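You operate a simulated robot arm through the tools that you are given. There is no shell and no other tool.

You run a simulated robot arm. Do the job below in one go: nothing can be reset, and whatever is moved stays where it is left.

JOB
Clamp the yellow spool, try the no-go ring on its end, then fit the go ring.
Fine: the no-go ring goes back on the black mat. Set down upright: yellow spool, no-go ring.

The check looks at the end state, three seconds after you hand in, the way a careful person would. Anything else that was tipped, shoved, dropped, spilled or broken makes it a failure.

ROBOT AND FRAMES
A 6-joint arm with a two-finger parallel gripper, fixed in place. Base frame: the origin is at the foot of the arm, x ahead of it, y to its left, z up; the work surface is at about z = 0.88. Units: m, degrees, N and s.
With the tool pointing down near the work surface it reaches from about 0.36 to 0.76 m from the base axis. Its first joint turns from -66.0 to 66.0 degrees. Payload 2.45 kg.
Tool frame: the origin (TCP) lies between the finger pads and is the grasp point; the fingertips stand 0.024 m ahead of it; z points along the fingers, y is the line along which they close. Largest opening 0.068 m; finger width 0.017, thickness 0.01; the body of the gripper, 0.04 by 0.07 m, starts 0.041 m behind the TCP.
Orientation is that of the tool frame in the base frame, as a unit quaternion [w, x, y, z]. With the fingers straight down and closing along the base's y, the tool's x points along the base's -x, its y along +y and its z along -z.

CONTROLS
- The arm moves only by the tool arm_command. Its argument "rows" is text: rows parted by semicolons, each of 7 numbers parted by spaces: the shift along the tool's x, y, z in units of 25 mm (1.0 is 25 mm), then the turn, a rotation vector about the tool's x, y, z in units of 8 degrees (1.0 is 8 degrees), then the gripper command, from -1 (fully open) to 1 (shut), values between in proportion. In form: x y z wx wy wz jaw; .... A call has 1 to 20 rows; each row shifts and turns the commanded pose from where the row before left it, along the tool's axes as they then stand. A call with a number of a shift or a turn outside -1 to 1 is refused whole. Rows are played at 5 a second. More than 0.05 m and 8.6 degrees between two rows, or a gripper value outside its range, and nothing of the call is played. Where a pose cannot be reached the arm comes as near as it can. A force on the tool above 40 N (or 10 N above the force at the start of the call, whichever is more), or a blocked arm, ends the call early, and 0.2 s more pass. The fingers move at their own pace (about 0.108 m/s each) and stop on an object; they squeeze with about 44 N. The grip force told is the motor's: it shows also when the fingers shut on nothing. Time passes only in rows, and 0.2 s behind the last, so rows that do not move let the fingers close. It gives the time, the measured TCP pose, the force on the tool (base axes), the opening and the grip force at its end, in the units of the frame above (readings bear some noise), with the torque about the TCP (base axes, N m) and any sound that the robot's microphone picked up, and new pictures: "pictures" is both (left out), scene, wrist or none.
- Cameras (640 x 400 px; columns grow to the right, rows downward): "scene" is fixed at [0.1492, 0.3978, 1.4681]; the picture's right is [-0.90, -0.43, 0.00], its down [-0.23, 0.48, -0.85] and it looks along [0.37, -0.77, -0.53] (base axes); focal length 331 px, centre (320, 200). "wrist" rides on the gripper at [0.084, 0.011, -0.075] in the tool frame; the picture's right is [-0.13, 0.99, 0.00], its down [-0.60, -0.08, -0.79] and it looks along [-0.79, -0.10, 0.61] (tool axes); focal length 251 px, centre (320, 200). There is no depth. A picture from a camera that has moved, and an enlarged one, comes with that camera's place and axes in the base frame and with its lens.
- inspect(camera, box): a new picture of the part [left, top, right, bottom] of that camera's present view, enlarged. No time passes.
- finish_job(): hands the job in; it is judged then, once.

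Nothing tells you positions but the pictures and the camera data. Unless the task says otherwise, let go and move clear before handing in.

The tools are called after "Emit:" as a command line: name --argument value ..., lists and objects as JSON in quotes. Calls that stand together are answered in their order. arm_command: Moves the arm, as the interface text tells. Its arguments: {"type":"object","properties":{"rows":{"type":"string"},"pictures":{"type":"string","enum":["both","scene","wrist","none"]}},"required":["rows"]} The other tools are called the same way: inspect (camera, box) takes an enlarged picture of a part of a camera's view; finish_job () hands the job in.

At the start:

```text
time_s: 0.0
eef_pos: [0.3095, -0.3076, 1.1944]
tcp_rot: [0.0, 0.001, 1.0, -0.002]
contact_force: [0.6, -1.1, 0.4]
ft_torque: [0.01, 0.0, -0.01]
gripper_width: 0.0682
finger_force: 0.1
```

scene: 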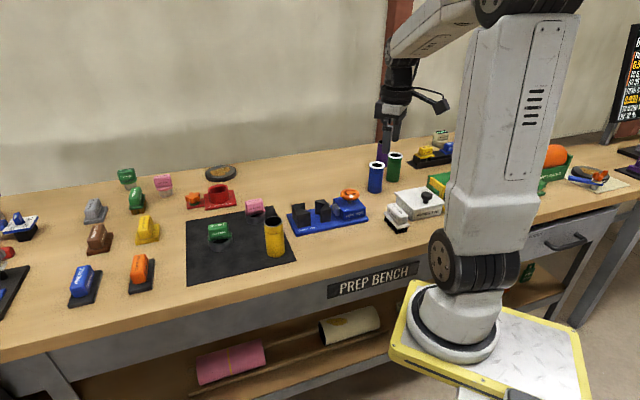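
wrist: 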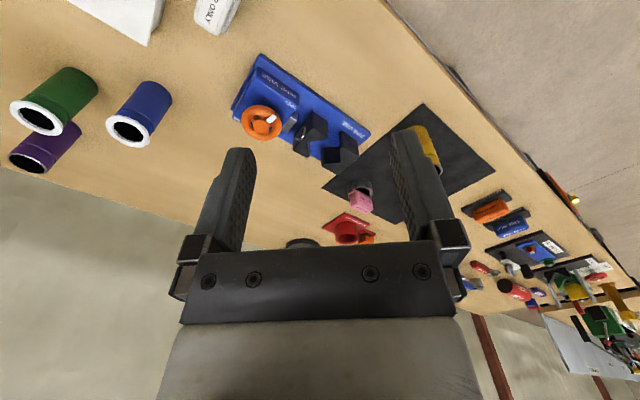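

I see a bench with a black mat carrying a yellow spool and what look like ring gauges with handles (green and pink), and a blue vise with an orange knob next to the mat. I'll look closer before moving anything.

Emit:
inspect --camera "scene" --box '[180, 180, 300, 255]'

Emit:
inspect --camera "scene" --box '[270, 170, 390, 245]'

Emit:
inspect --camera "scene" --box '[60, 150, 220, 310]'

Emit:
inspect --camera "wrist" --box '[220, 40, 500, 250]'

```text
5.33 times, centred on (240, 218) of scene
camera zoom: at [0.1492, 0.3978, 1.4681], right [-0.9, -0.43, 0.0], down [-0.23, 0.48, -0.85], along [0.37, -0.77, -0.53], focal length 1764 px, centre (747, 107)
```

zoom: 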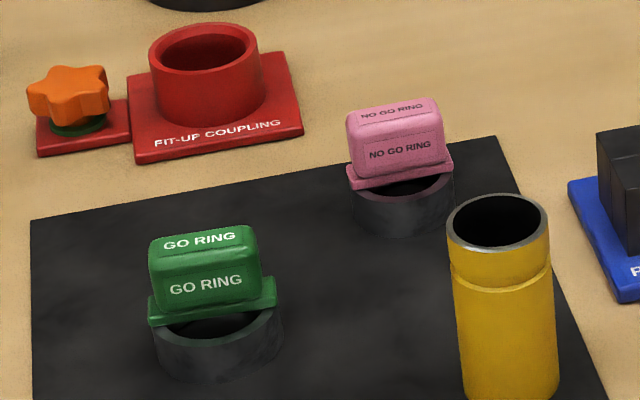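

```text
5.33 times, centred on (330, 208) of scene
camera zoom: at [0.1492, 0.3978, 1.4681], right [-0.9, -0.43, 0.0], down [-0.23, 0.48, -0.85], along [0.37, -0.77, -0.53], focal length 1764 px, centre (267, 160)
```

zoom: 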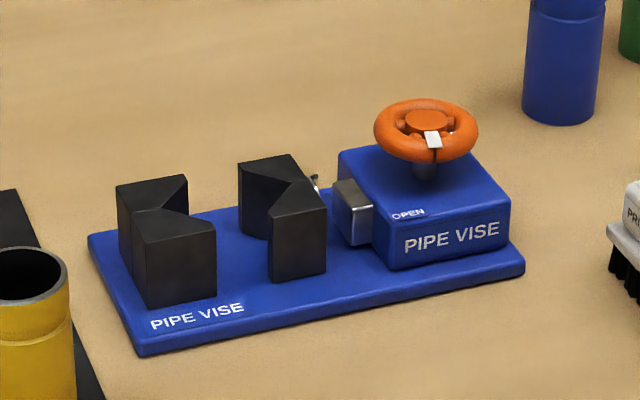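

```text
2.50 times, centred on (140, 230) of scene
camera zoom: at [0.1492, 0.3978, 1.4681], right [-0.9, -0.43, 0.0], down [-0.23, 0.48, -0.85], along [0.37, -0.77, -0.53], focal length 827 px, centre (770, 125)
```

zoom: 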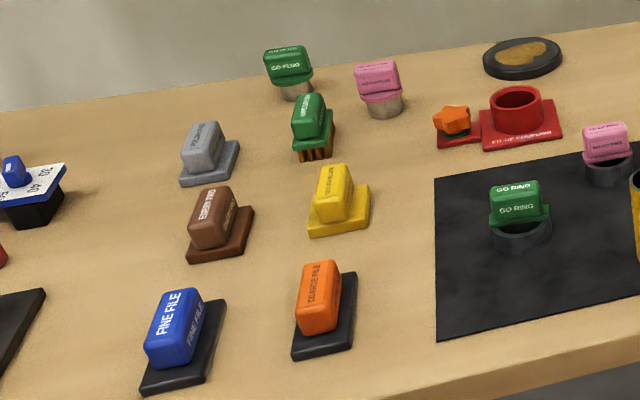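

```text
1.90 times, centred on (360, 145) of wrist
camera zoom: at [0.2242, -0.2977, 1.2686], right [0.13, 0.99, 0.0], down [0.6, -0.08, 0.79], along [0.79, -0.1, -0.61], focal length 479 px, centre (244, 305)
```

zoom: 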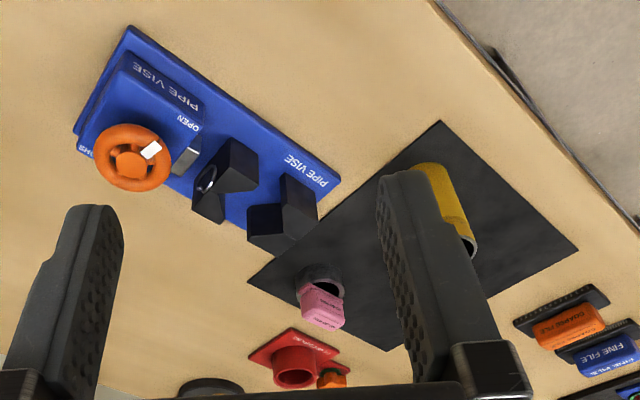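

The vise (with wheel) sits at about (0.49, -0.36) and is yawed by about 45°; the spool is near (0.55, -0.16). I'll move closer to the vise with the wrist camera to see its wheel and jaws better.

Emit:
arm_command --rows "-0.48 -0.6 0.8 0 0 0 -1;-0.48 -0.6 0.8 0 0 0 -1;-0.48 -0.6 0.8 0 0 0 -1;-0.48 -0.6 0.8 0 0 0 -1;0 0 0 0 0 0 -1" --pictures "both"

Emit:
inspect --camera "wrist" --box '[160, 0, 480, 200]'

```text
time_s: 1.2
eef_pos: [0.3547, -0.368, 1.1158]
tcp_rot: [-0.001, 0.001, 1.0, -0.001]
contact_force: [1.0, 0.3, -0.2]
ft_torque: [0.01, 0.02, 0.02]
gripper_width: 0.068
finger_force: 0.1
camera wrist: at [0.2711, -0.3583, 1.1897], right [0.13, 0.99, 0.0], down [0.6, -0.08, 0.79], along [0.79, -0.1, -0.61], focal length 251 px, centre (320, 200)
```

scene: 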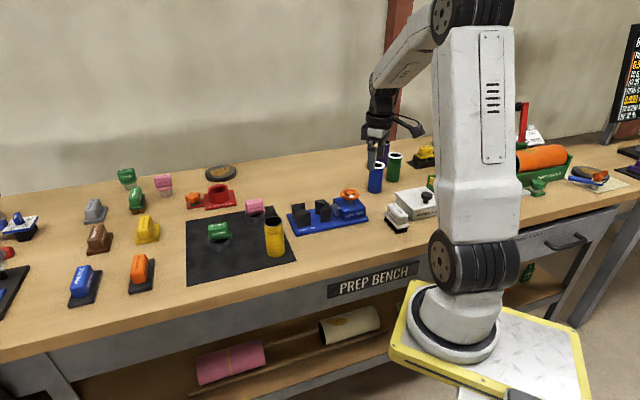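
wrist: 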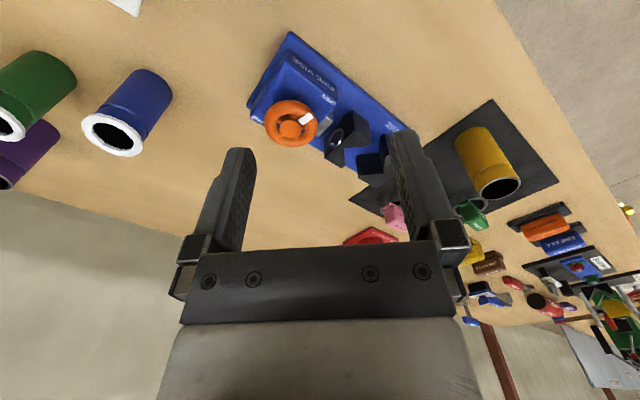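

```text
2.00 times, centred on (320, 100) of wrist
camera zoom: at [0.2711, -0.3583, 1.1897], right [0.13, 0.99, 0.0], down [0.6, -0.08, 0.79], along [0.79, -0.1, -0.61], focal length 503 px, centre (320, 400)
```

zoom: 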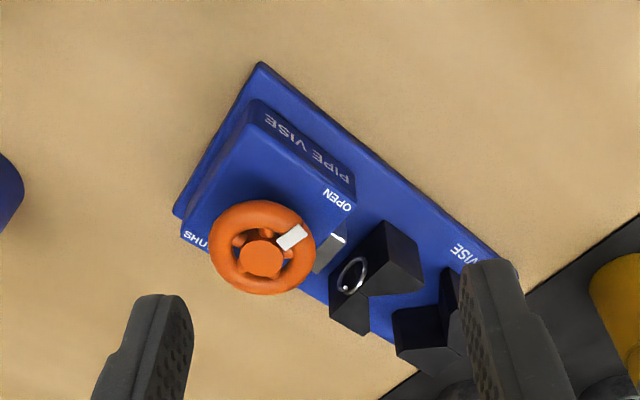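

The wheel's white pointer is at OPEN and a SHUT mark sits around the other corner. I'll move to look almost straight down on the vise.

Emit:
arm_command --rows "-0.84 0 0 0 0 0 -1;-0.84 0 0 0 0 0 -1;-0.84 0 0 0 0 0 -1;-0.84 0 0 0 0 0 -1;-0.84 0 0 0 0 0 -1;0 0 0 0 0 0 -1" --pictures "both"

Emit:
inspect --camera "wrist" --box '[200, 0, 440, 150]'

Emit:
inspect --camera "wrist" --box '[400, 0, 640, 150]'

```text
time_s: 2.6
eef_pos: [0.4604, -0.3678, 1.1129]
tcp_rot: [-0.001, 0.001, 1.0, -0.001]
contact_force: [0.1, 0.0, 0.5]
ft_torque: [-0.02, -0.02, -0.02]
gripper_width: 0.0678
finger_force: 0.0
camera wrist: at [0.3767, -0.3577, 1.1876], right [0.13, 0.99, 0.0], down [0.6, -0.08, 0.79], along [0.79, -0.1, -0.61], focal length 251 px, centre (320, 200)
```

scene: 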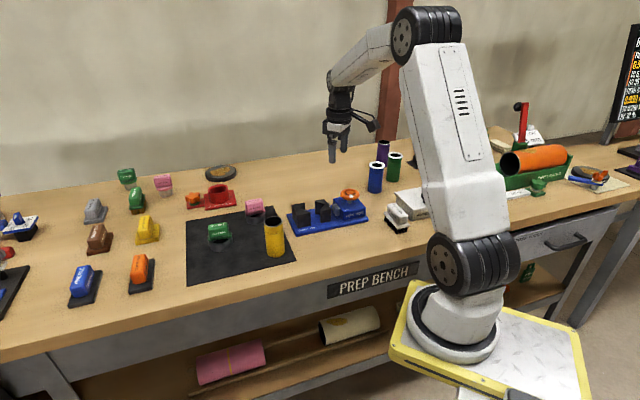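
wrist: 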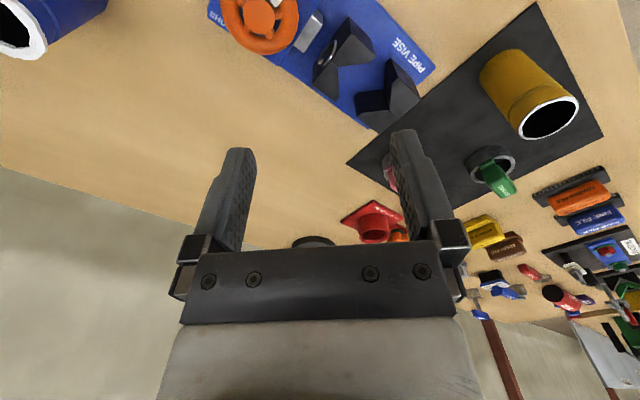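

```text
2.67 times, centred on (320, 75) of wrist
camera zoom: at [0.3767, -0.3577, 1.1876], right [0.13, 0.99, 0.0], down [0.6, -0.08, 0.79], along [0.79, -0.1, -0.61], focal length 670 px, centre (320, 533)
```

zoom: 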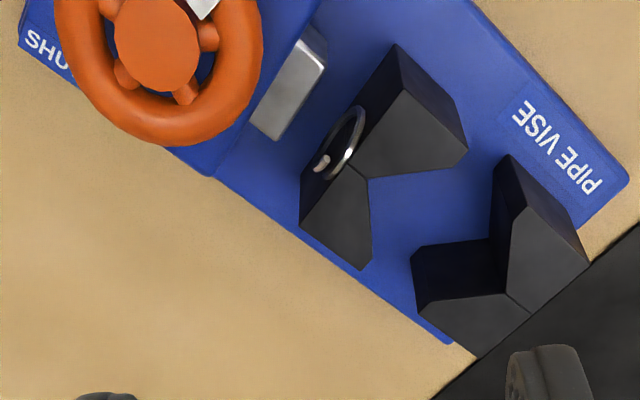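

```text
2.67 times, centred on (520, 75) of wrist
camera zoom: at [0.3767, -0.3577, 1.1876], right [0.13, 0.99, 0.0], down [0.6, -0.08, 0.79], along [0.79, -0.1, -0.61], focal length 670 px, centre (-213, 533)
```

zoom: 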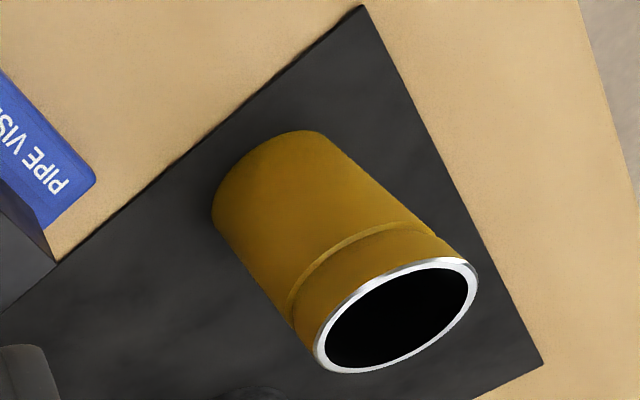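

I'm refining the jaw geometry with closer crops from both cameras.

Emit:
inspect --camera "wrist" --box '[300, 5, 444, 95]'

Emit:
inspect --camera "scene" --box '[284, 195, 348, 235]'

Emit:
inspect --camera "scene" --box '[254, 205, 318, 265]'

Emit:
inspect --camera "scene" --box '[325, 180, 389, 220]'

```text
4.44 times, centred on (372, 50) of wrist
camera zoom: at [0.3767, -0.3577, 1.1876], right [0.13, 0.99, 0.0], down [0.6, -0.08, 0.79], along [0.79, -0.1, -0.61], focal length 1118 px, centre (89, 867)
```

zoom: 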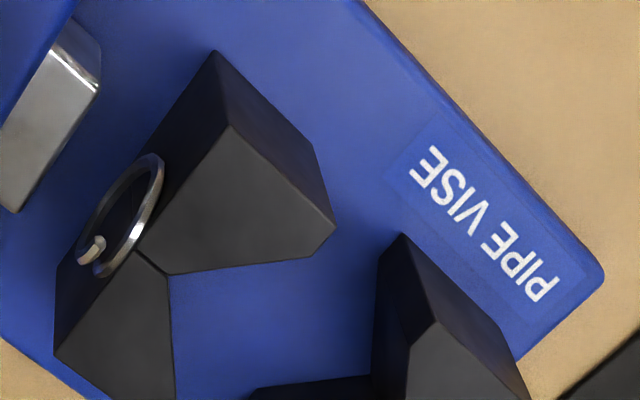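

```text
10.00 times, centred on (316, 215) of scene
camera zoom: at [0.1492, 0.3978, 1.4681], right [-0.9, -0.43, 0.0], down [-0.23, 0.48, -0.85], along [0.37, -0.77, -0.53], focal length 3307 px, centre (360, 50)
```

zoom: 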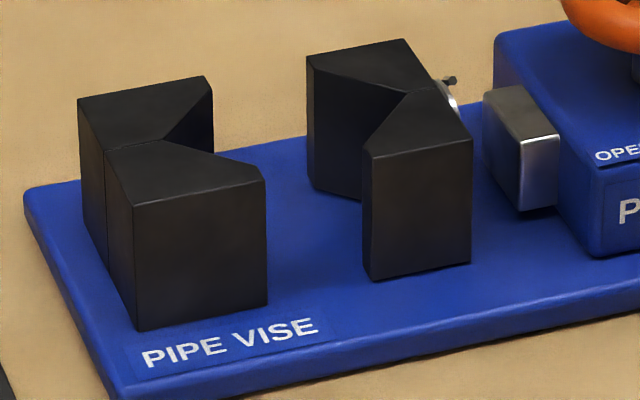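

```text
6.67 times, centred on (286, 235) of scene
camera zoom: at [0.1492, 0.3978, 1.4681], right [-0.9, -0.43, 0.0], down [-0.23, 0.48, -0.85], along [0.37, -0.77, -0.53], focal length 2205 px, centre (547, -33)
```

zoom: 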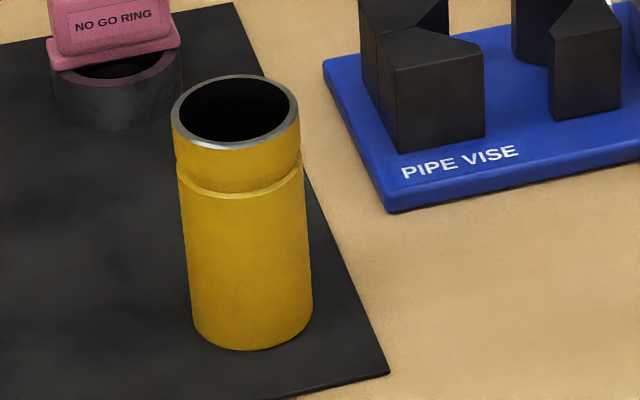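

```text
10.00 times, centred on (357, 200) of scene
camera zoom: at [0.1492, 0.3978, 1.4681], right [-0.9, -0.43, 0.0], down [-0.23, 0.48, -0.85], along [0.37, -0.77, -0.53], focal length 3307 px, centre (-50, 200)
```

zoom: 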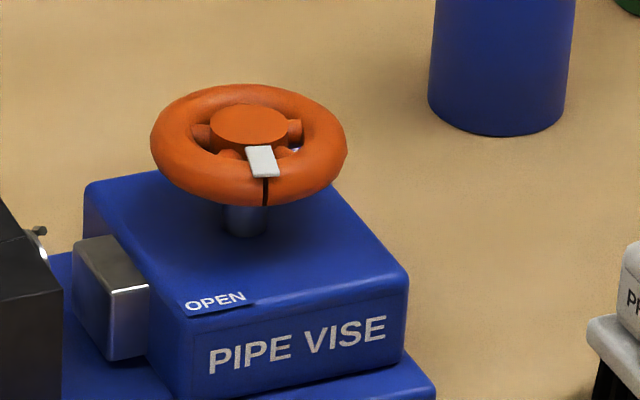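

The jaw pocket is about (0.52, -0.33) with its axis at 45°, jaw tops near z≈0.937. Now I look closely at the wheel near (0.432, -0.410) to learn its turning range.

Emit:
arm_command --rows "0.8 -0.43 0.6 0 0 0 -1;0.8 -0.43 0.6 0 0 0 -1;0.8 -0.43 0.6 0 0 0 -1;0 0 0 0 0 0 -1" --pictures "wrist"

Emit:
inspect --camera "wrist" --box '[200, 0, 440, 150]'

```text
time_s: 3.6
eef_pos: [0.4015, -0.3992, 1.0692]
tcp_rot: [-0.001, 0.001, 1.0, 0.001]
contact_force: [0.0, -0.3, 0.2]
ft_torque: [0.01, -0.01, -0.02]
gripper_width: 0.0682
finger_force: 0.1
camera wrist: at [0.3172, -0.389, 1.1428], right [0.13, 0.99, 0.0], down [0.6, -0.08, 0.79], along [0.79, -0.1, -0.61], focal length 251 px, centre (320, 200)
```

wrist: 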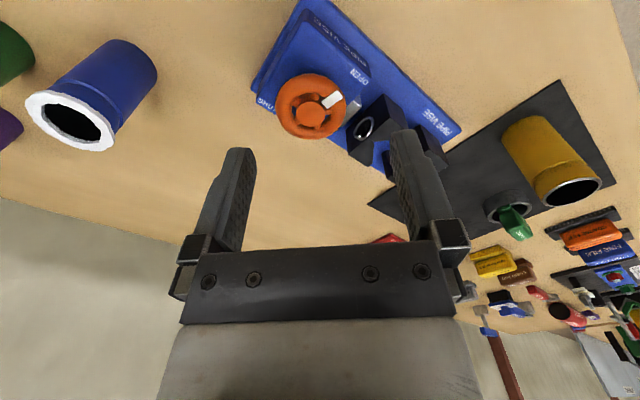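

```text
2.67 times, centred on (320, 75) of wrist
camera zoom: at [0.3172, -0.389, 1.1428], right [0.13, 0.99, 0.0], down [0.6, -0.08, 0.79], along [0.79, -0.1, -0.61], focal length 670 px, centre (320, 533)
```

zoom: 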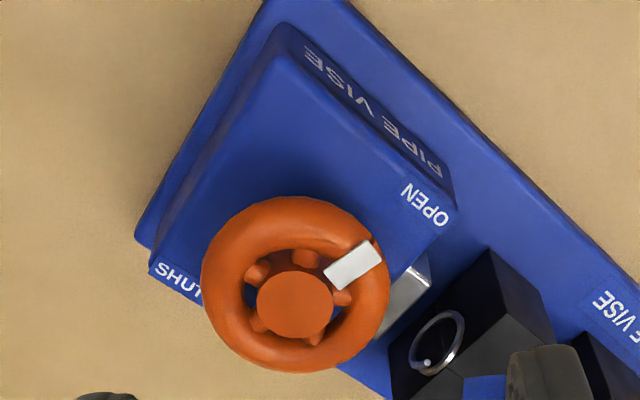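

The wheel turns from OPEN (pointing about +100°) to SHUT (about -80°), a half turn. Now I go above the yellow spool at about (0.545, -0.161) and turn the gripper 45° to match the vise.

Emit:
arm_command --rows "-0.574 0.952 0 0 0 0 -1;-0.574 0.952 0 0 0 0 -1;-0.574 0.952 0 0 0 0 -1;-0.574 0.952 0 0 0 0 -1;-0.574 0.952 0 0 0 0 -1;-0.574 0.952 0 0 0 0 -1;-0.574 0.952 0 0 0 0 -1;-0.574 0.952 0 0 0 0 -1;-0.574 0.952 0 0 0 0 -1;-0.574 0.952 0 0 0 0 -1;0 0 0 0 0 -0.9375 -1;0 0 0 0 0 -0.9375 -1;0 0 0 0 0 -0.9375 -1;0 0 0 0 0 -0.9375 -1;0 0 0 0 0 -0.9375 -1;0 0 0 0 0 -0.9375 -1;0 0 0 0 0 0 -1" --pictures "both"

Emit:
inspect --camera "wrist" --box '[200, 0, 440, 150]'

```text
time_s: 7.2
eef_pos: [0.5446, -0.1635, 1.0688]
tcp_rot: [0.0, -0.384, 0.923, 0.001]
contact_force: [0.7, -0.4, -1.2]
ft_torque: [0.0, 0.0, 0.02]
gripper_width: 0.068
finger_force: 0.1
camera wrist: at [0.4776, -0.2151, 1.143], right [-0.61, 0.79, 0.0], down [0.48, 0.37, 0.79], along [0.63, 0.48, -0.61], focal length 251 px, centre (320, 200)
```

scene: 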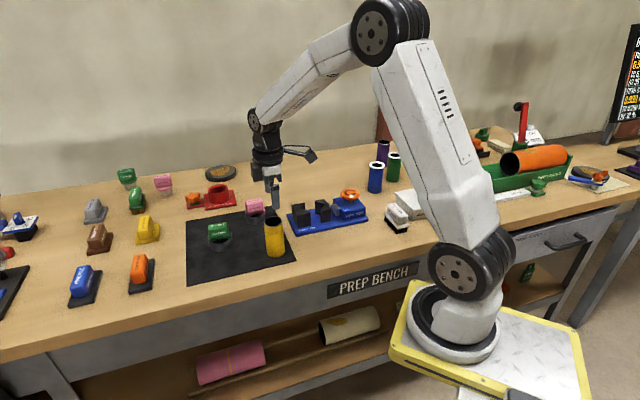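
wrist: 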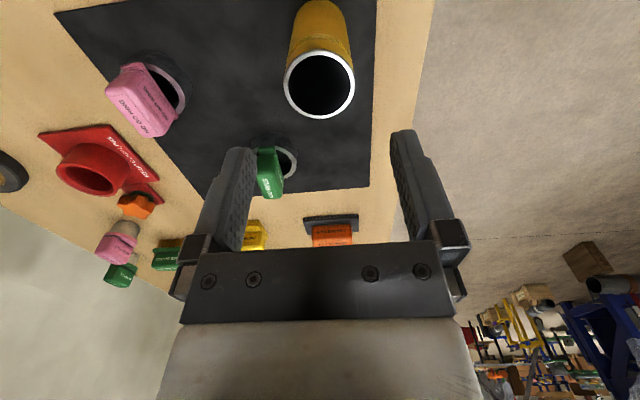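

```text
2.67 times, centred on (320, 75) of wrist
camera zoom: at [0.4776, -0.2151, 1.143], right [-0.61, 0.79, 0.0], down [0.48, 0.37, 0.79], along [0.63, 0.48, -0.61], focal length 670 px, centre (320, 533)
```

zoom: 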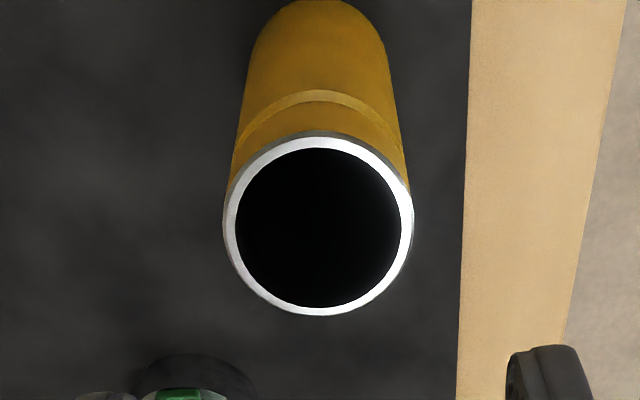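

The spool's rim is centred right under the TCP. I lower the open fingers around it to z≈0.955.

Emit:
arm_command --rows "0 0 0.76 0 0 0 -1;0 0 0.76 0 0 0 -1;0 0 0.76 0 0 0 -1;0 0 0.76 0 0 0 -1;0 0 0.76 0 0 0 -1;0 0 0.76 0 0 0 -1;0 0 0 0 0 0 -1" --pictures "both"

Emit:
inspect --camera "scene" --box '[240, 180, 320, 270]'

```text
time_s: 8.8
eef_pos: [0.5437, -0.1633, 0.9557]
tcp_rot: [-0.001, -0.382, 0.924, 0.0]
contact_force: [1.4, -0.1, -0.4]
ft_torque: [0.02, 0.03, -0.02]
gripper_width: 0.0679
finger_force: 0.1
camera wrist: at [0.4761, -0.2144, 1.0291], right [-0.61, 0.79, 0.0], down [0.48, 0.37, 0.79], along [0.63, 0.48, -0.61], focal length 251 px, centre (320, 200)
```

scene: 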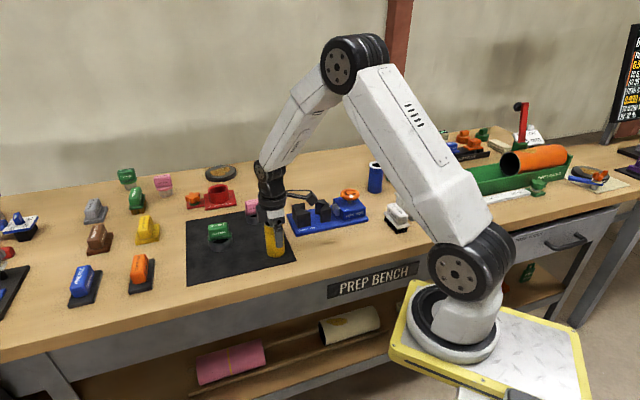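
wrist: 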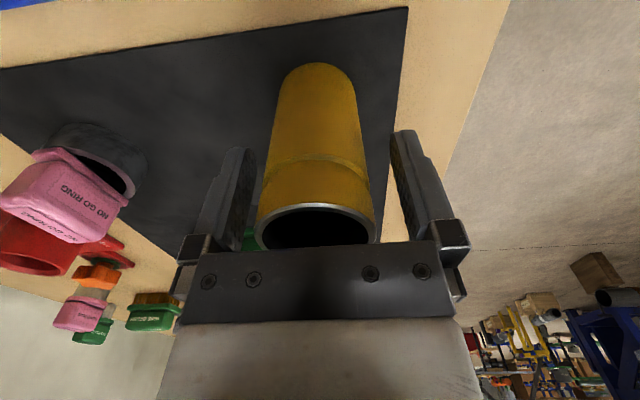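

```text
4.44 times, centred on (280, 225) of scene
camera zoom: at [0.1492, 0.3978, 1.4681], right [-0.9, -0.43, 0.0], down [-0.23, 0.48, -0.85], along [0.37, -0.77, -0.53], focal length 1470 px, centre (498, 89)
```

zoom: 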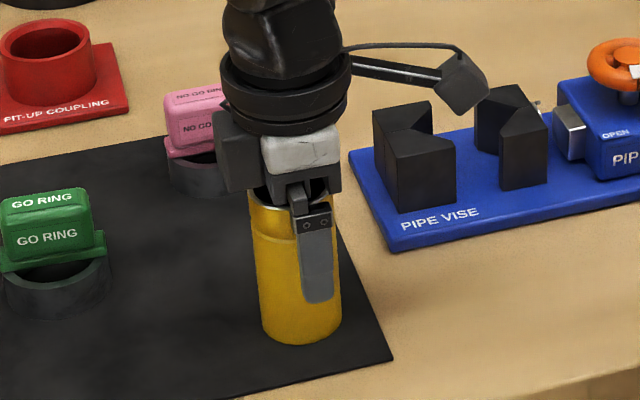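

The fingers are around the spool and centred. I close on it.

Emit:
arm_command --rows "0 0 0 0 0 0 1;0 0 0 0 0 0 1;0 0 0 0 0 0 1" --pictures "wrist"

```text
time_s: 9.6
eef_pos: [0.544, -0.1626, 0.9559]
tcp_rot: [0.001, -0.382, 0.924, -0.001]
contact_force: [3.4, -3.0, 2.6]
ft_torque: [-0.12, -0.19, -0.09]
gripper_width: 0.0474
finger_force: 44.3
camera wrist: at [0.4765, -0.2146, 1.0296], right [-0.61, 0.79, 0.0], down [0.48, 0.37, 0.79], along [0.63, 0.48, -0.61], focal length 251 px, centre (320, 200)
```

wrist: 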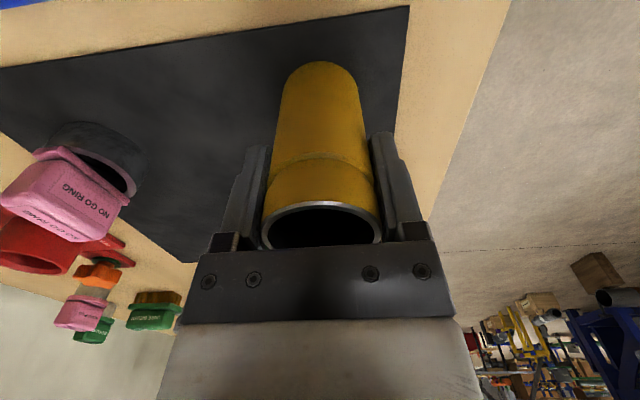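

The spool is held (47.4 mm). I lift it and carry it to a spot beside the vise, where I can see the jaws past the spool.

Emit:
arm_command --rows "0 0 -0.5 0 0 0 1;0 0 -0.9 0 0 0 1;0 0 -1 0 0 0 1;0 0 -1 0 0 0 1;0 0 -1 0 0 0 1;0 0 -1 0 0 0 1;0.865 -0.065 0 0 0 0 1;0.865 -0.065 0 0 0 0 1;0.865 -0.065 0 0 0 0 1;0.865 -0.065 0 0 0 0 1;0.865 -0.065 0 0 0 0 1;0.865 -0.065 0 0 0 0 1;0 0 0 0 0 0 1" --pictures "both"

Emit:
inspect --camera "wrist" --box '[160, 0, 400, 150]'

Emit:
inspect --camera "scene" --box '[250, 160, 378, 240]'

```text
time_s: 12.4
eef_pos: [0.4576, -0.2617, 1.0894]
tcp_rot: [0.0, -0.383, 0.924, 0.0]
contact_force: [-0.4, 0.3, -2.8]
ft_torque: [-0.02, 0.02, -0.02]
gripper_width: 0.0474
finger_force: 44.3
camera wrist: at [0.3907, -0.3134, 1.1636], right [-0.61, 0.79, 0.0], down [0.48, 0.37, 0.79], along [0.63, 0.48, -0.61], focal length 251 px, centre (320, 200)
```

scene: 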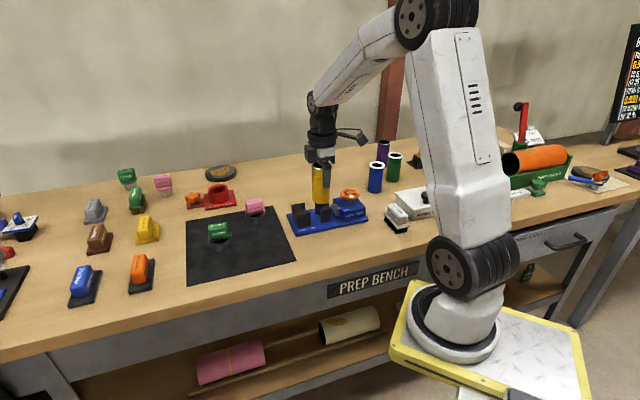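
wrist: 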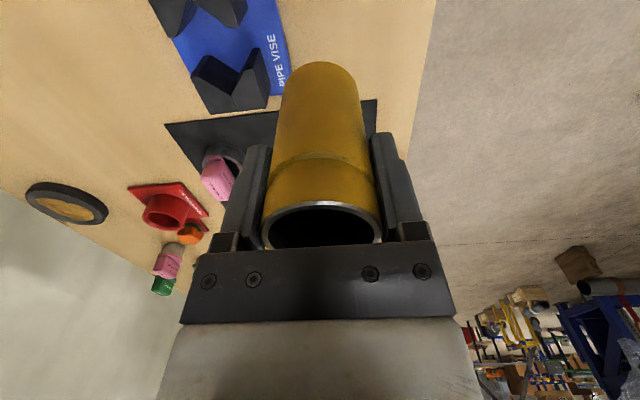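

```text
2.67 times, centred on (280, 75) of wrist
camera zoom: at [0.3907, -0.3134, 1.1636], right [-0.61, 0.79, 0.0], down [0.48, 0.37, 0.79], along [0.63, 0.48, -0.61], focal length 670 px, centre (427, 533)
```

zoom: 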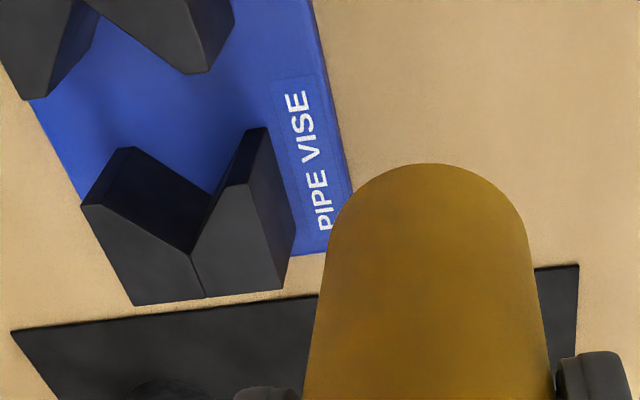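

```text
5.00 times, centred on (314, 200) of scene
camera zoom: at [0.1493, 0.3978, 1.4681], right [-0.9, -0.43, 0.0], down [-0.23, 0.48, -0.85], along [0.37, -0.77, -0.53], focal length 1654 px, centre (350, 200)
```

zoom: 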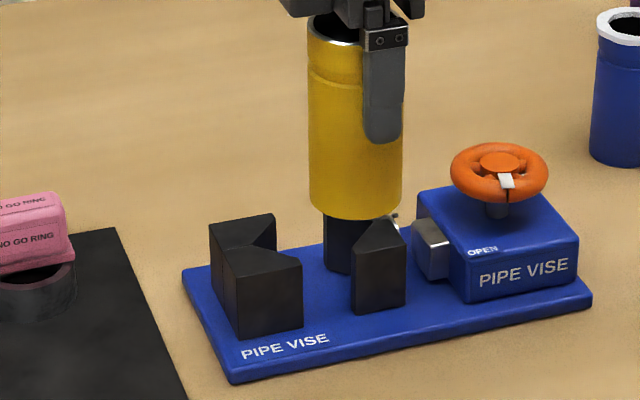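

The jaw tips and V notches are clear now: the pocket centre I want is about (0.521, -0.326), with the vise plate near z≈0.892. I move the spool over it and lower to just above the jaw tops.

Emit:
arm_command --rows "0.02 -0.905 0 0 0 0 1;0 -0.905 0 0 0 0 1;0 -0.905 0 0 0 0 1;0 -0.905 0 0 0 0 1;0 0 0 0 0 0 1;0 0 0.9 0 0 0 1;0 0 0.9 0 0 0 1;0 0 0.8 0 0 0 1;0 0 0 0 0 0 1" --pictures "both"

Emit:
inspect --camera "scene" --box '[280, 170, 376, 230]'

Emit:
inspect --camera "wrist" --box '[200, 0, 440, 150]'

```text
time_s: 14.4
eef_pos: [0.5223, -0.3243, 1.0247]
tcp_rot: [-0.001, -0.382, 0.924, 0.0]
contact_force: [1.2, -0.5, -2.5]
ft_torque: [-0.01, 0.01, 0.0]
gripper_width: 0.0474
finger_force: 44.0
camera wrist: at [0.4555, -0.3769, 1.0989], right [-0.61, 0.79, 0.0], down [0.48, 0.37, 0.79], along [0.63, 0.48, -0.61], focal length 251 px, centre (320, 200)
```

scene: 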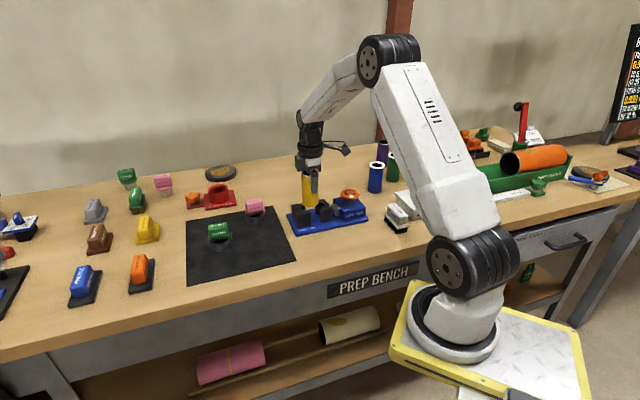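
wrist: 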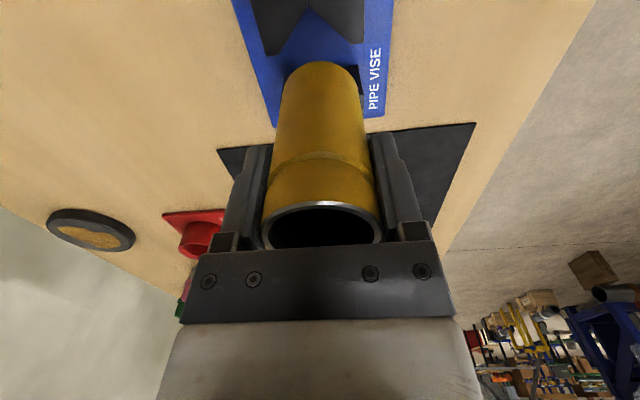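

```text
6.67 times, centred on (328, 200) of scene
camera zoom: at [0.1493, 0.3978, 1.4681], right [-0.9, -0.43, 0.0], down [-0.23, 0.48, -0.85], along [0.37, -0.77, -0.53], focal length 2205 px, centre (267, 200)
```

zoom: 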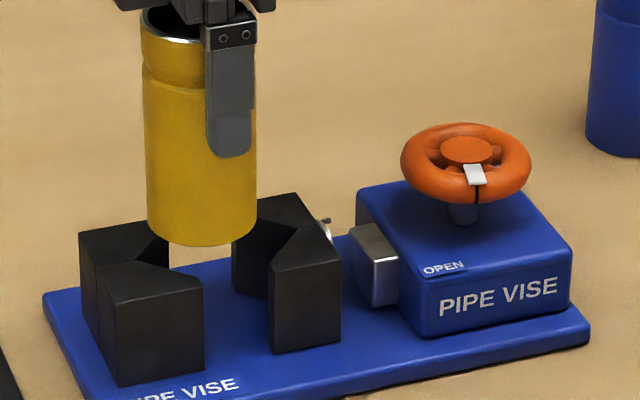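

```text
2.67 times, centred on (320, 75) of wrist
camera zoom: at [0.4555, -0.3769, 1.0989], right [-0.61, 0.79, 0.0], down [0.48, 0.37, 0.79], along [0.63, 0.48, -0.61], focal length 670 px, centre (320, 533)
```

zoom: 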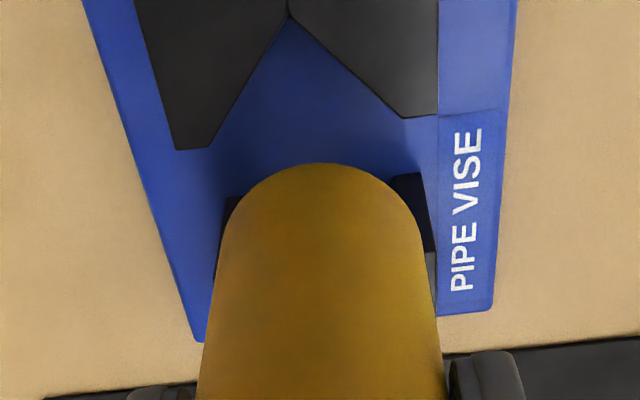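

The spool is lined up over the open pocket with a few mm clear each side. I lower it between the jaws, stopping just above the plate.

Emit:
arm_command --rows "0.06 0 0.6 0 0 0 1;0 0 0.6 0 0 0 1;0 0 0.5 0 0 0 1;0 0 0.3 0 0 0 1;0 0 0 0 0 0 1" --pictures "both"

Emit:
inspect --camera "scene" --box '[280, 180, 376, 240]'

```text
time_s: 15.0
eef_pos: [0.5232, -0.3271, 1.0043]
tcp_rot: [0.002, -0.383, 0.924, -0.005]
contact_force: [-0.5, 0.2, 1.1]
ft_torque: [0.01, -0.03, -0.03]
gripper_width: 0.0473
finger_force: 43.6
stopped in row 3: the force on the tool passed its limit at 53 N (the readings are from after the stop); the commanded pose is now the measured one
camera wrist: at [0.4557, -0.3799, 1.0789], right [-0.61, 0.79, -0.01], down [0.48, 0.38, 0.79], along [0.63, 0.48, -0.61], focal length 251 px, centre (320, 200)
```

scene: 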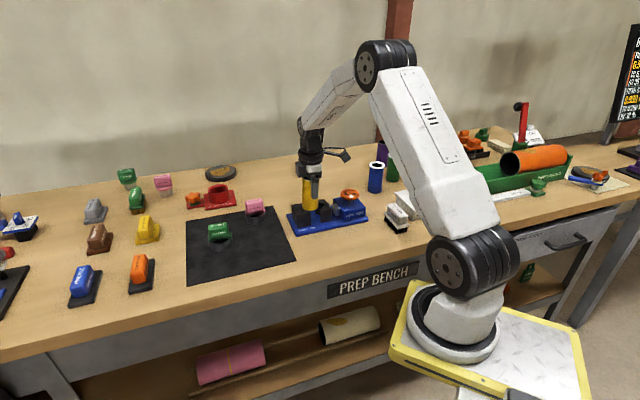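
wrist: 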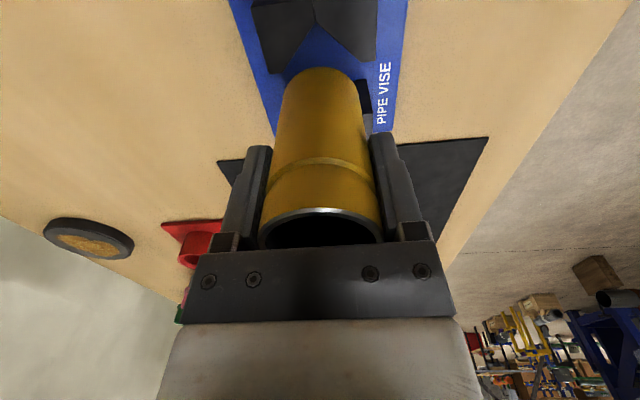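

```text
6.67 times, centred on (328, 210) of scene
camera zoom: at [0.1492, 0.3978, 1.4681], right [-0.9, -0.43, 0.0], down [-0.23, 0.48, -0.85], along [0.37, -0.77, -0.53], focal length 2205 px, centre (267, 133)
```

zoom: 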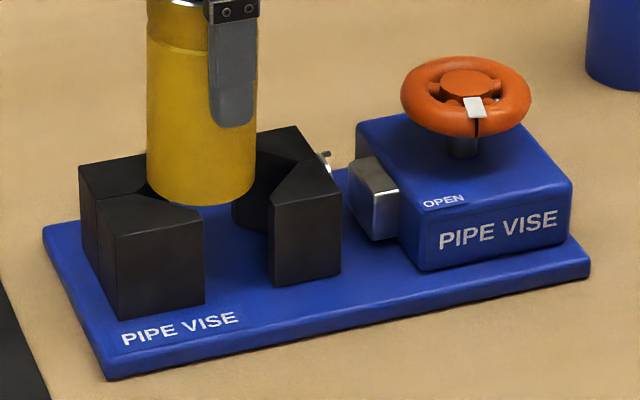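

The spool's lower edge has touched a jaw top (53 N stop), so it's too close to the fixed jaw. I back up a little and re-measure.

Emit:
arm_command --rows "0 0 -0.3 0 0 0 1;0 0 -0.5 0 0 0 1;0 0 0 0 0 0 1;0 0 0 0 0 0 1" --pictures "both"

Emit:
inspect --camera "scene" --box '[285, 165, 349, 225]'

Emit:
inspect --camera "wrist" --box '[220, 0, 420, 125]'

Emit:
inspect --camera "wrist" --box '[220, 125, 420, 250]'

```text
time_s: 16.0
eef_pos: [0.5255, -0.3274, 1.0259]
tcp_rot: [0.003, -0.382, 0.924, -0.006]
contact_force: [0.3, -0.4, -2.5]
ft_torque: [0.0, 0.02, 0.03]
gripper_width: 0.0473
finger_force: 44.6
camera wrist: at [0.4563, -0.3796, 1.0989], right [-0.61, 0.79, -0.01], down [0.48, 0.38, 0.79], along [0.63, 0.48, -0.61], focal length 251 px, centre (320, 200)
```

scene: 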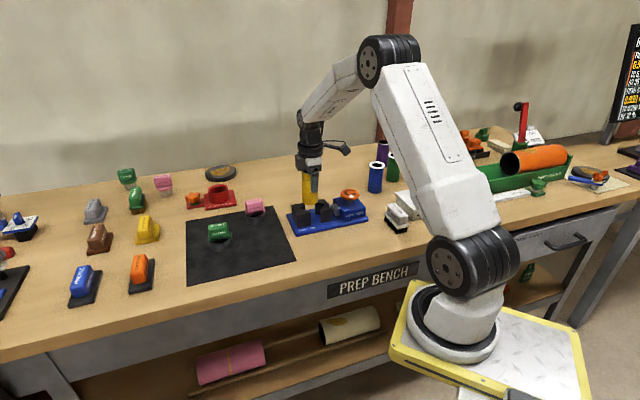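
wrist: 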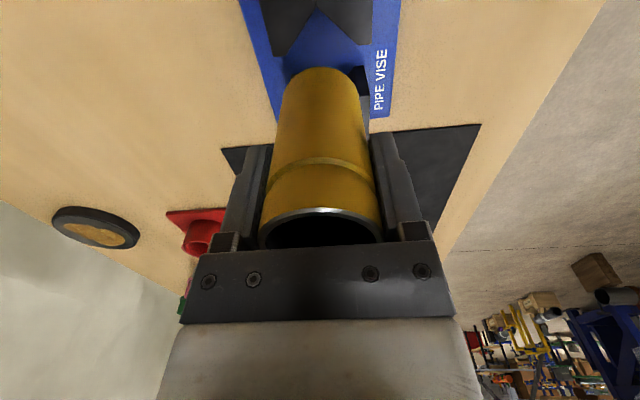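

```text
6.67 times, centred on (317, 195) of scene
camera zoom: at [0.1493, 0.3978, 1.4681], right [-0.9, -0.43, 0.0], down [-0.23, 0.48, -0.85], along [0.37, -0.77, -0.53], focal length 2205 px, centre (340, 233)
```

zoom: 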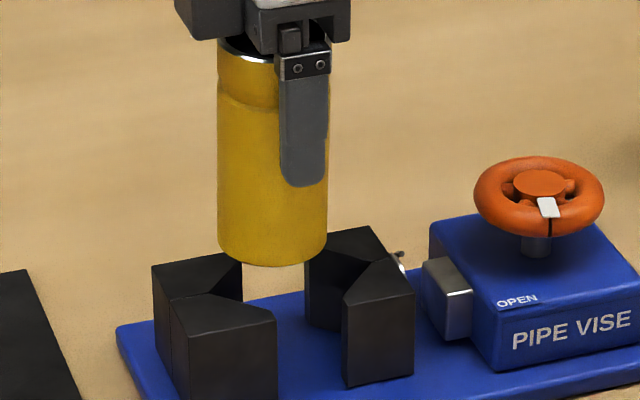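

```text
3.20 times, centred on (320, 62) of wrist
camera zoom: at [0.4563, -0.3796, 1.0989], right [-0.61, 0.79, -0.01], down [0.48, 0.38, 0.79], along [0.63, 0.48, -0.61], focal length 805 px, centre (320, 640)
```

zoom: 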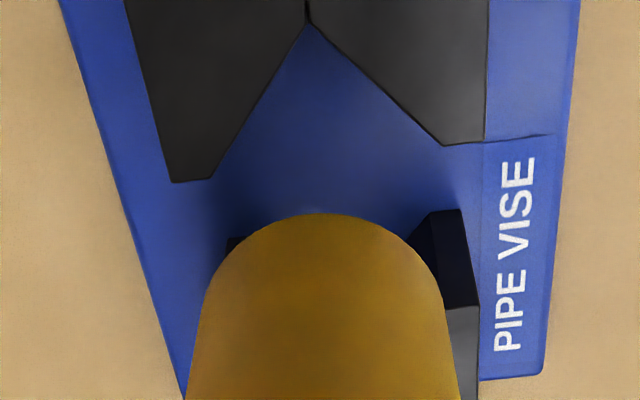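

```text
3.20 times, centred on (320, 188) of wrist
camera zoom: at [0.4563, -0.3796, 1.0989], right [-0.61, 0.79, -0.01], down [0.48, 0.38, 0.79], along [0.63, 0.48, -0.61], focal length 805 px, centre (320, 240)
```

zoom: 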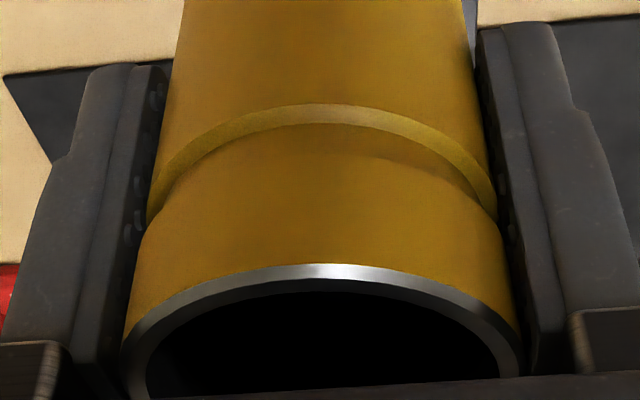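

The V notches turn out to be 90° V's, so the spool centre must sit about 33 mm from each notch corner; I was ~3 mm too close to the fixed jaw. I'm checking whether the spool tilted in the grip.

Emit:
inspect --camera "scene" --box '[312, 166, 344, 208]'

Emit:
inspect --camera "wrist" --box '[250, 50, 390, 140]'

```text
9.52 times, centred on (328, 187) of scene
camera zoom: at [0.1493, 0.3978, 1.4681], right [-0.9, -0.43, 0.0], down [-0.23, 0.48, -0.85], along [0.37, -0.77, -0.53], focal length 3150 px, centre (244, 324)
```

zoom: 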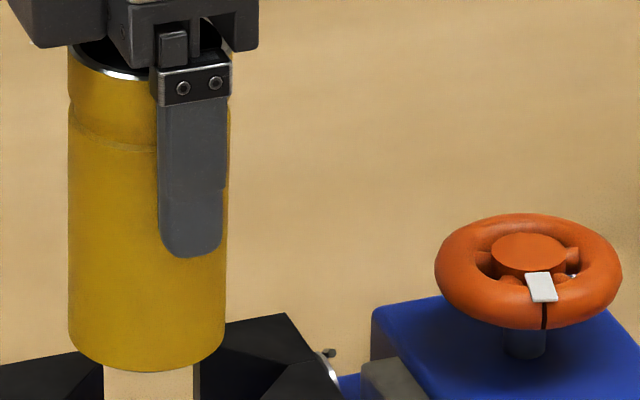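

```text
4.44 times, centred on (320, 95) of wrist
camera zoom: at [0.4563, -0.3796, 1.0989], right [-0.61, 0.79, -0.01], down [0.48, 0.38, 0.79], along [0.63, 0.48, -0.61], focal length 1118 px, centre (320, 667)
```

zoom: 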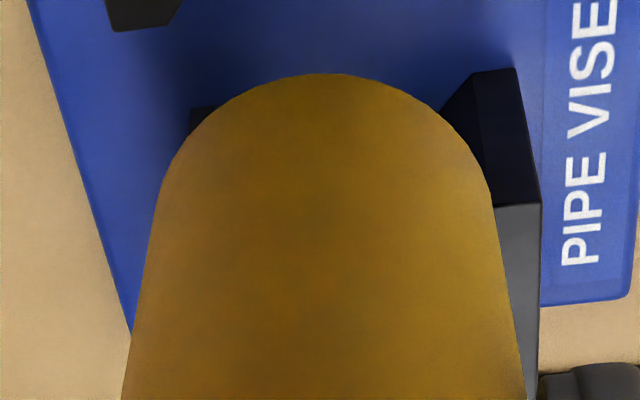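

The spool leans about 1.6° in the grip and slid up ~3 mm. I correct the lean by turning the tool slightly and shift to the true pocket centre (spool centre at about (0.519, -0.329)).

Emit:
arm_command --rows "0.3 0.1 -0.2 0 0 0 1;0 0 0 -0.096 0.2 0 1;0 0 0 0 0 0 1;0 0 0 0 0 0 1" --pictures "both"

Emit:
inspect --camera "scene" --box '[312, 166, 344, 208]'

Emit:
inspect --camera "wrist" --box '[220, 0, 420, 125]'

Emit:
inspect --camera "wrist" --box '[220, 125, 420, 250]'

```text
time_s: 17.0
eef_pos: [0.5165, -0.3299, 1.03]
tcp_rot: [-0.014, -0.383, 0.924, -0.004]
contact_force: [0.0, -0.9, -2.8]
ft_torque: [0.03, -0.03, 0.01]
gripper_width: 0.0471
finger_force: 44.3
camera wrist: at [0.4512, -0.3816, 1.106], right [-0.61, 0.79, 0.0], down [0.5, 0.39, 0.78], along [0.62, 0.47, -0.63], focal length 251 px, centre (320, 200)
```

scene: 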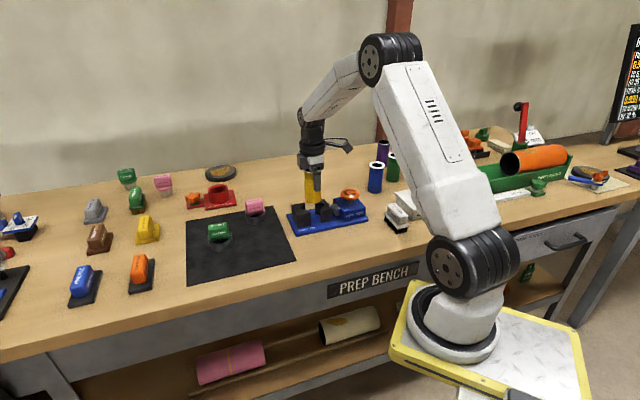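
wrist: 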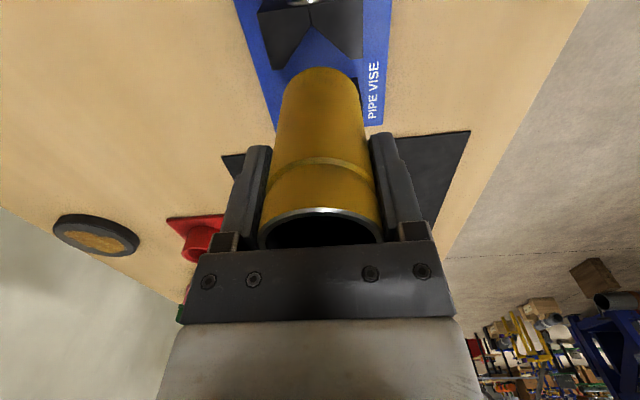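

```text
9.52 times, centred on (328, 187) of scene
camera zoom: at [0.1493, 0.3978, 1.4681], right [-0.9, -0.43, 0.0], down [-0.23, 0.48, -0.85], along [0.37, -0.77, -0.53], focal length 3150 px, centre (244, 324)
```

zoom: 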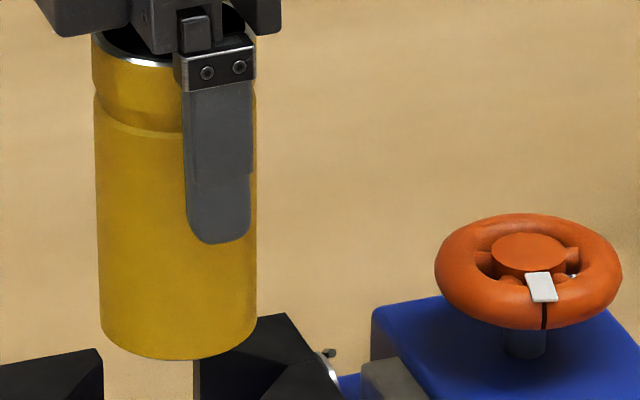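

```text
3.20 times, centred on (320, 62) of wrist
camera zoom: at [0.4512, -0.3816, 1.106], right [-0.61, 0.79, 0.0], down [0.5, 0.39, 0.78], along [0.62, 0.47, -0.63], focal length 805 px, centre (320, 640)
```

zoom: 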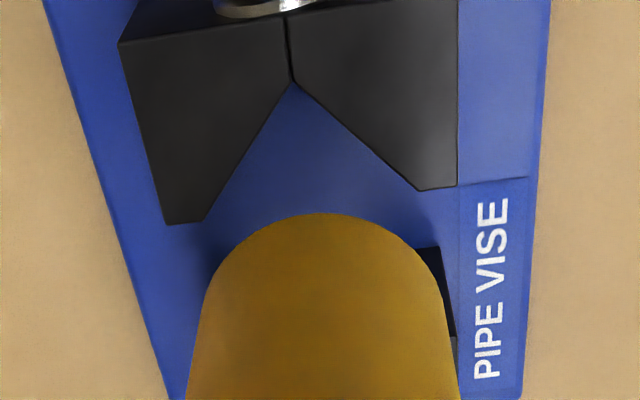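

```text
3.20 times, centred on (320, 188) of wrist
camera zoom: at [0.4512, -0.3816, 1.106], right [-0.61, 0.79, 0.0], down [0.5, 0.39, 0.78], along [0.62, 0.47, -0.63], focal length 805 px, centre (320, 240)
```

zoom: 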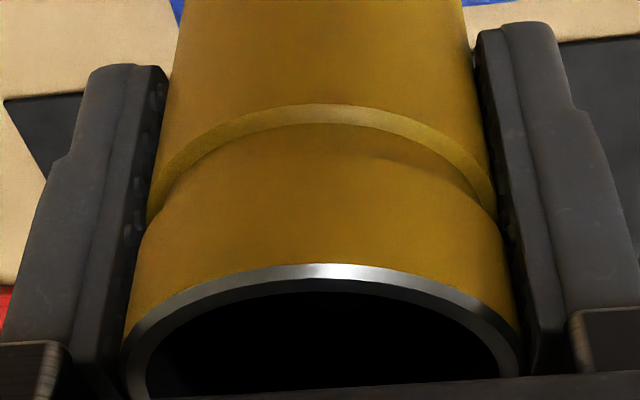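

The spool is now vertical and its lower edge is centred in the pocket within about 1 mm. I lower straight down in small steps, watching the force.

Emit:
arm_command --rows "-0.009 -0.001 0.3 0 0 0 1;-0.009 -0.001 0.3 0 0 0 1;-0.009 -0.001 0.3 0 0 0 1;0 0 0 0 0 0 1" --pictures "none"

Emit:
arm_command --rows "-0.003 0 0.1 0 0 0 1;-0.003 0 0.1 0 0 0 1;-0.003 0 0.1 0 0 0 1;0 0 0 0 0 0 1" --pictures "both"

Emit:
inspect --camera "scene" --box '[285, 165, 349, 225]'

Emit:
inspect --camera "wrist" --box '[220, 0, 420, 125]'

```text
time_s: 18.0
eef_pos: [0.5178, -0.3316, 1.0068]
tcp_rot: [-0.013, -0.383, 0.924, -0.004]
contact_force: [-0.6, -0.8, -3.6]
ft_torque: [-0.02, 0.01, -0.01]
gripper_width: 0.0471
finger_force: 44.4
```

```text
time_s: 19.0
eef_pos: [0.517, -0.3305, 1.001]
tcp_rot: [-0.013, -0.382, 0.924, -0.005]
contact_force: [-0.7, 0.5, -2.4]
ft_torque: [-0.06, 0.02, 0.01]
gripper_width: 0.0473
finger_force: 43.5
camera wrist: at [0.4517, -0.3822, 1.0765], right [-0.61, 0.79, 0.0], down [0.5, 0.39, 0.78], along [0.62, 0.47, -0.63], focal length 251 px, centre (320, 200)
```

scene: 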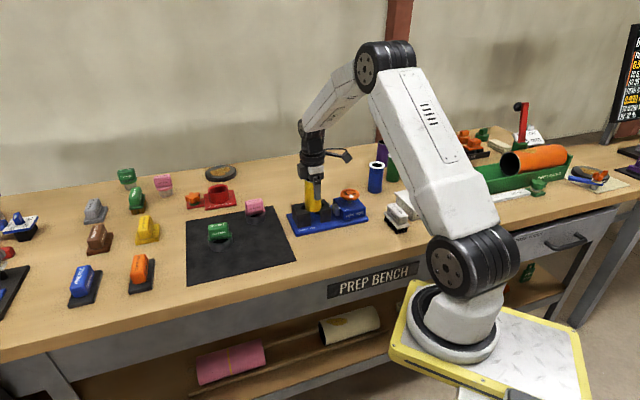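
wrist: 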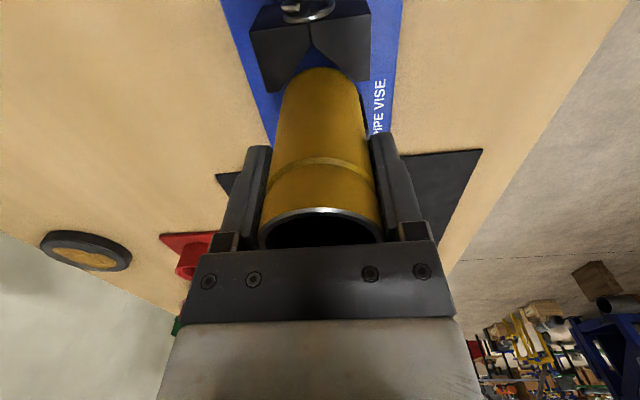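

```text
6.67 times, centred on (317, 195) of scene
camera zoom: at [0.1493, 0.3978, 1.4681], right [-0.9, -0.43, 0.0], down [-0.23, 0.48, -0.85], along [0.37, -0.77, -0.53], focal length 2205 px, centre (340, 233)
```

zoom: 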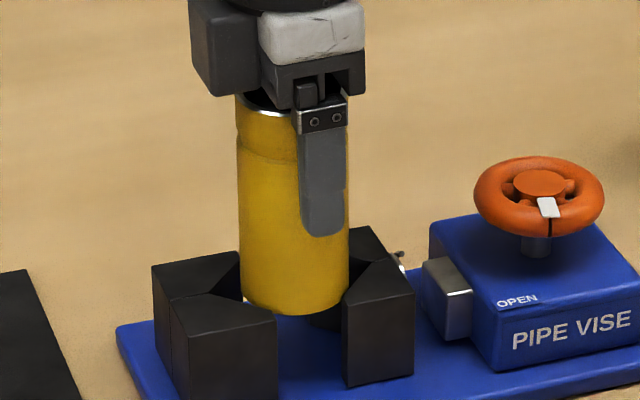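

```text
3.20 times, centred on (320, 62) of wrist
camera zoom: at [0.4517, -0.3822, 1.0765], right [-0.61, 0.79, 0.0], down [0.5, 0.39, 0.78], along [0.62, 0.47, -0.63], focal length 805 px, centre (320, 640)
```

zoom: 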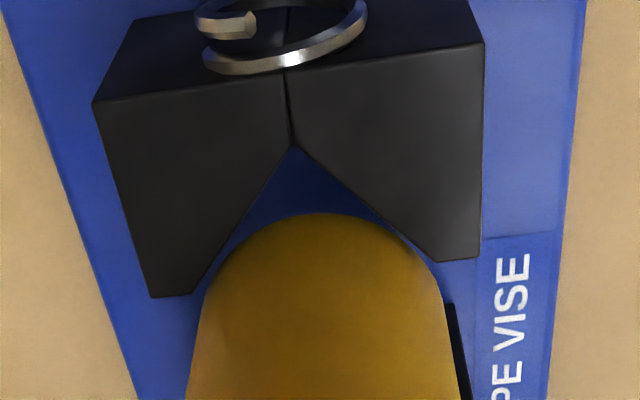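

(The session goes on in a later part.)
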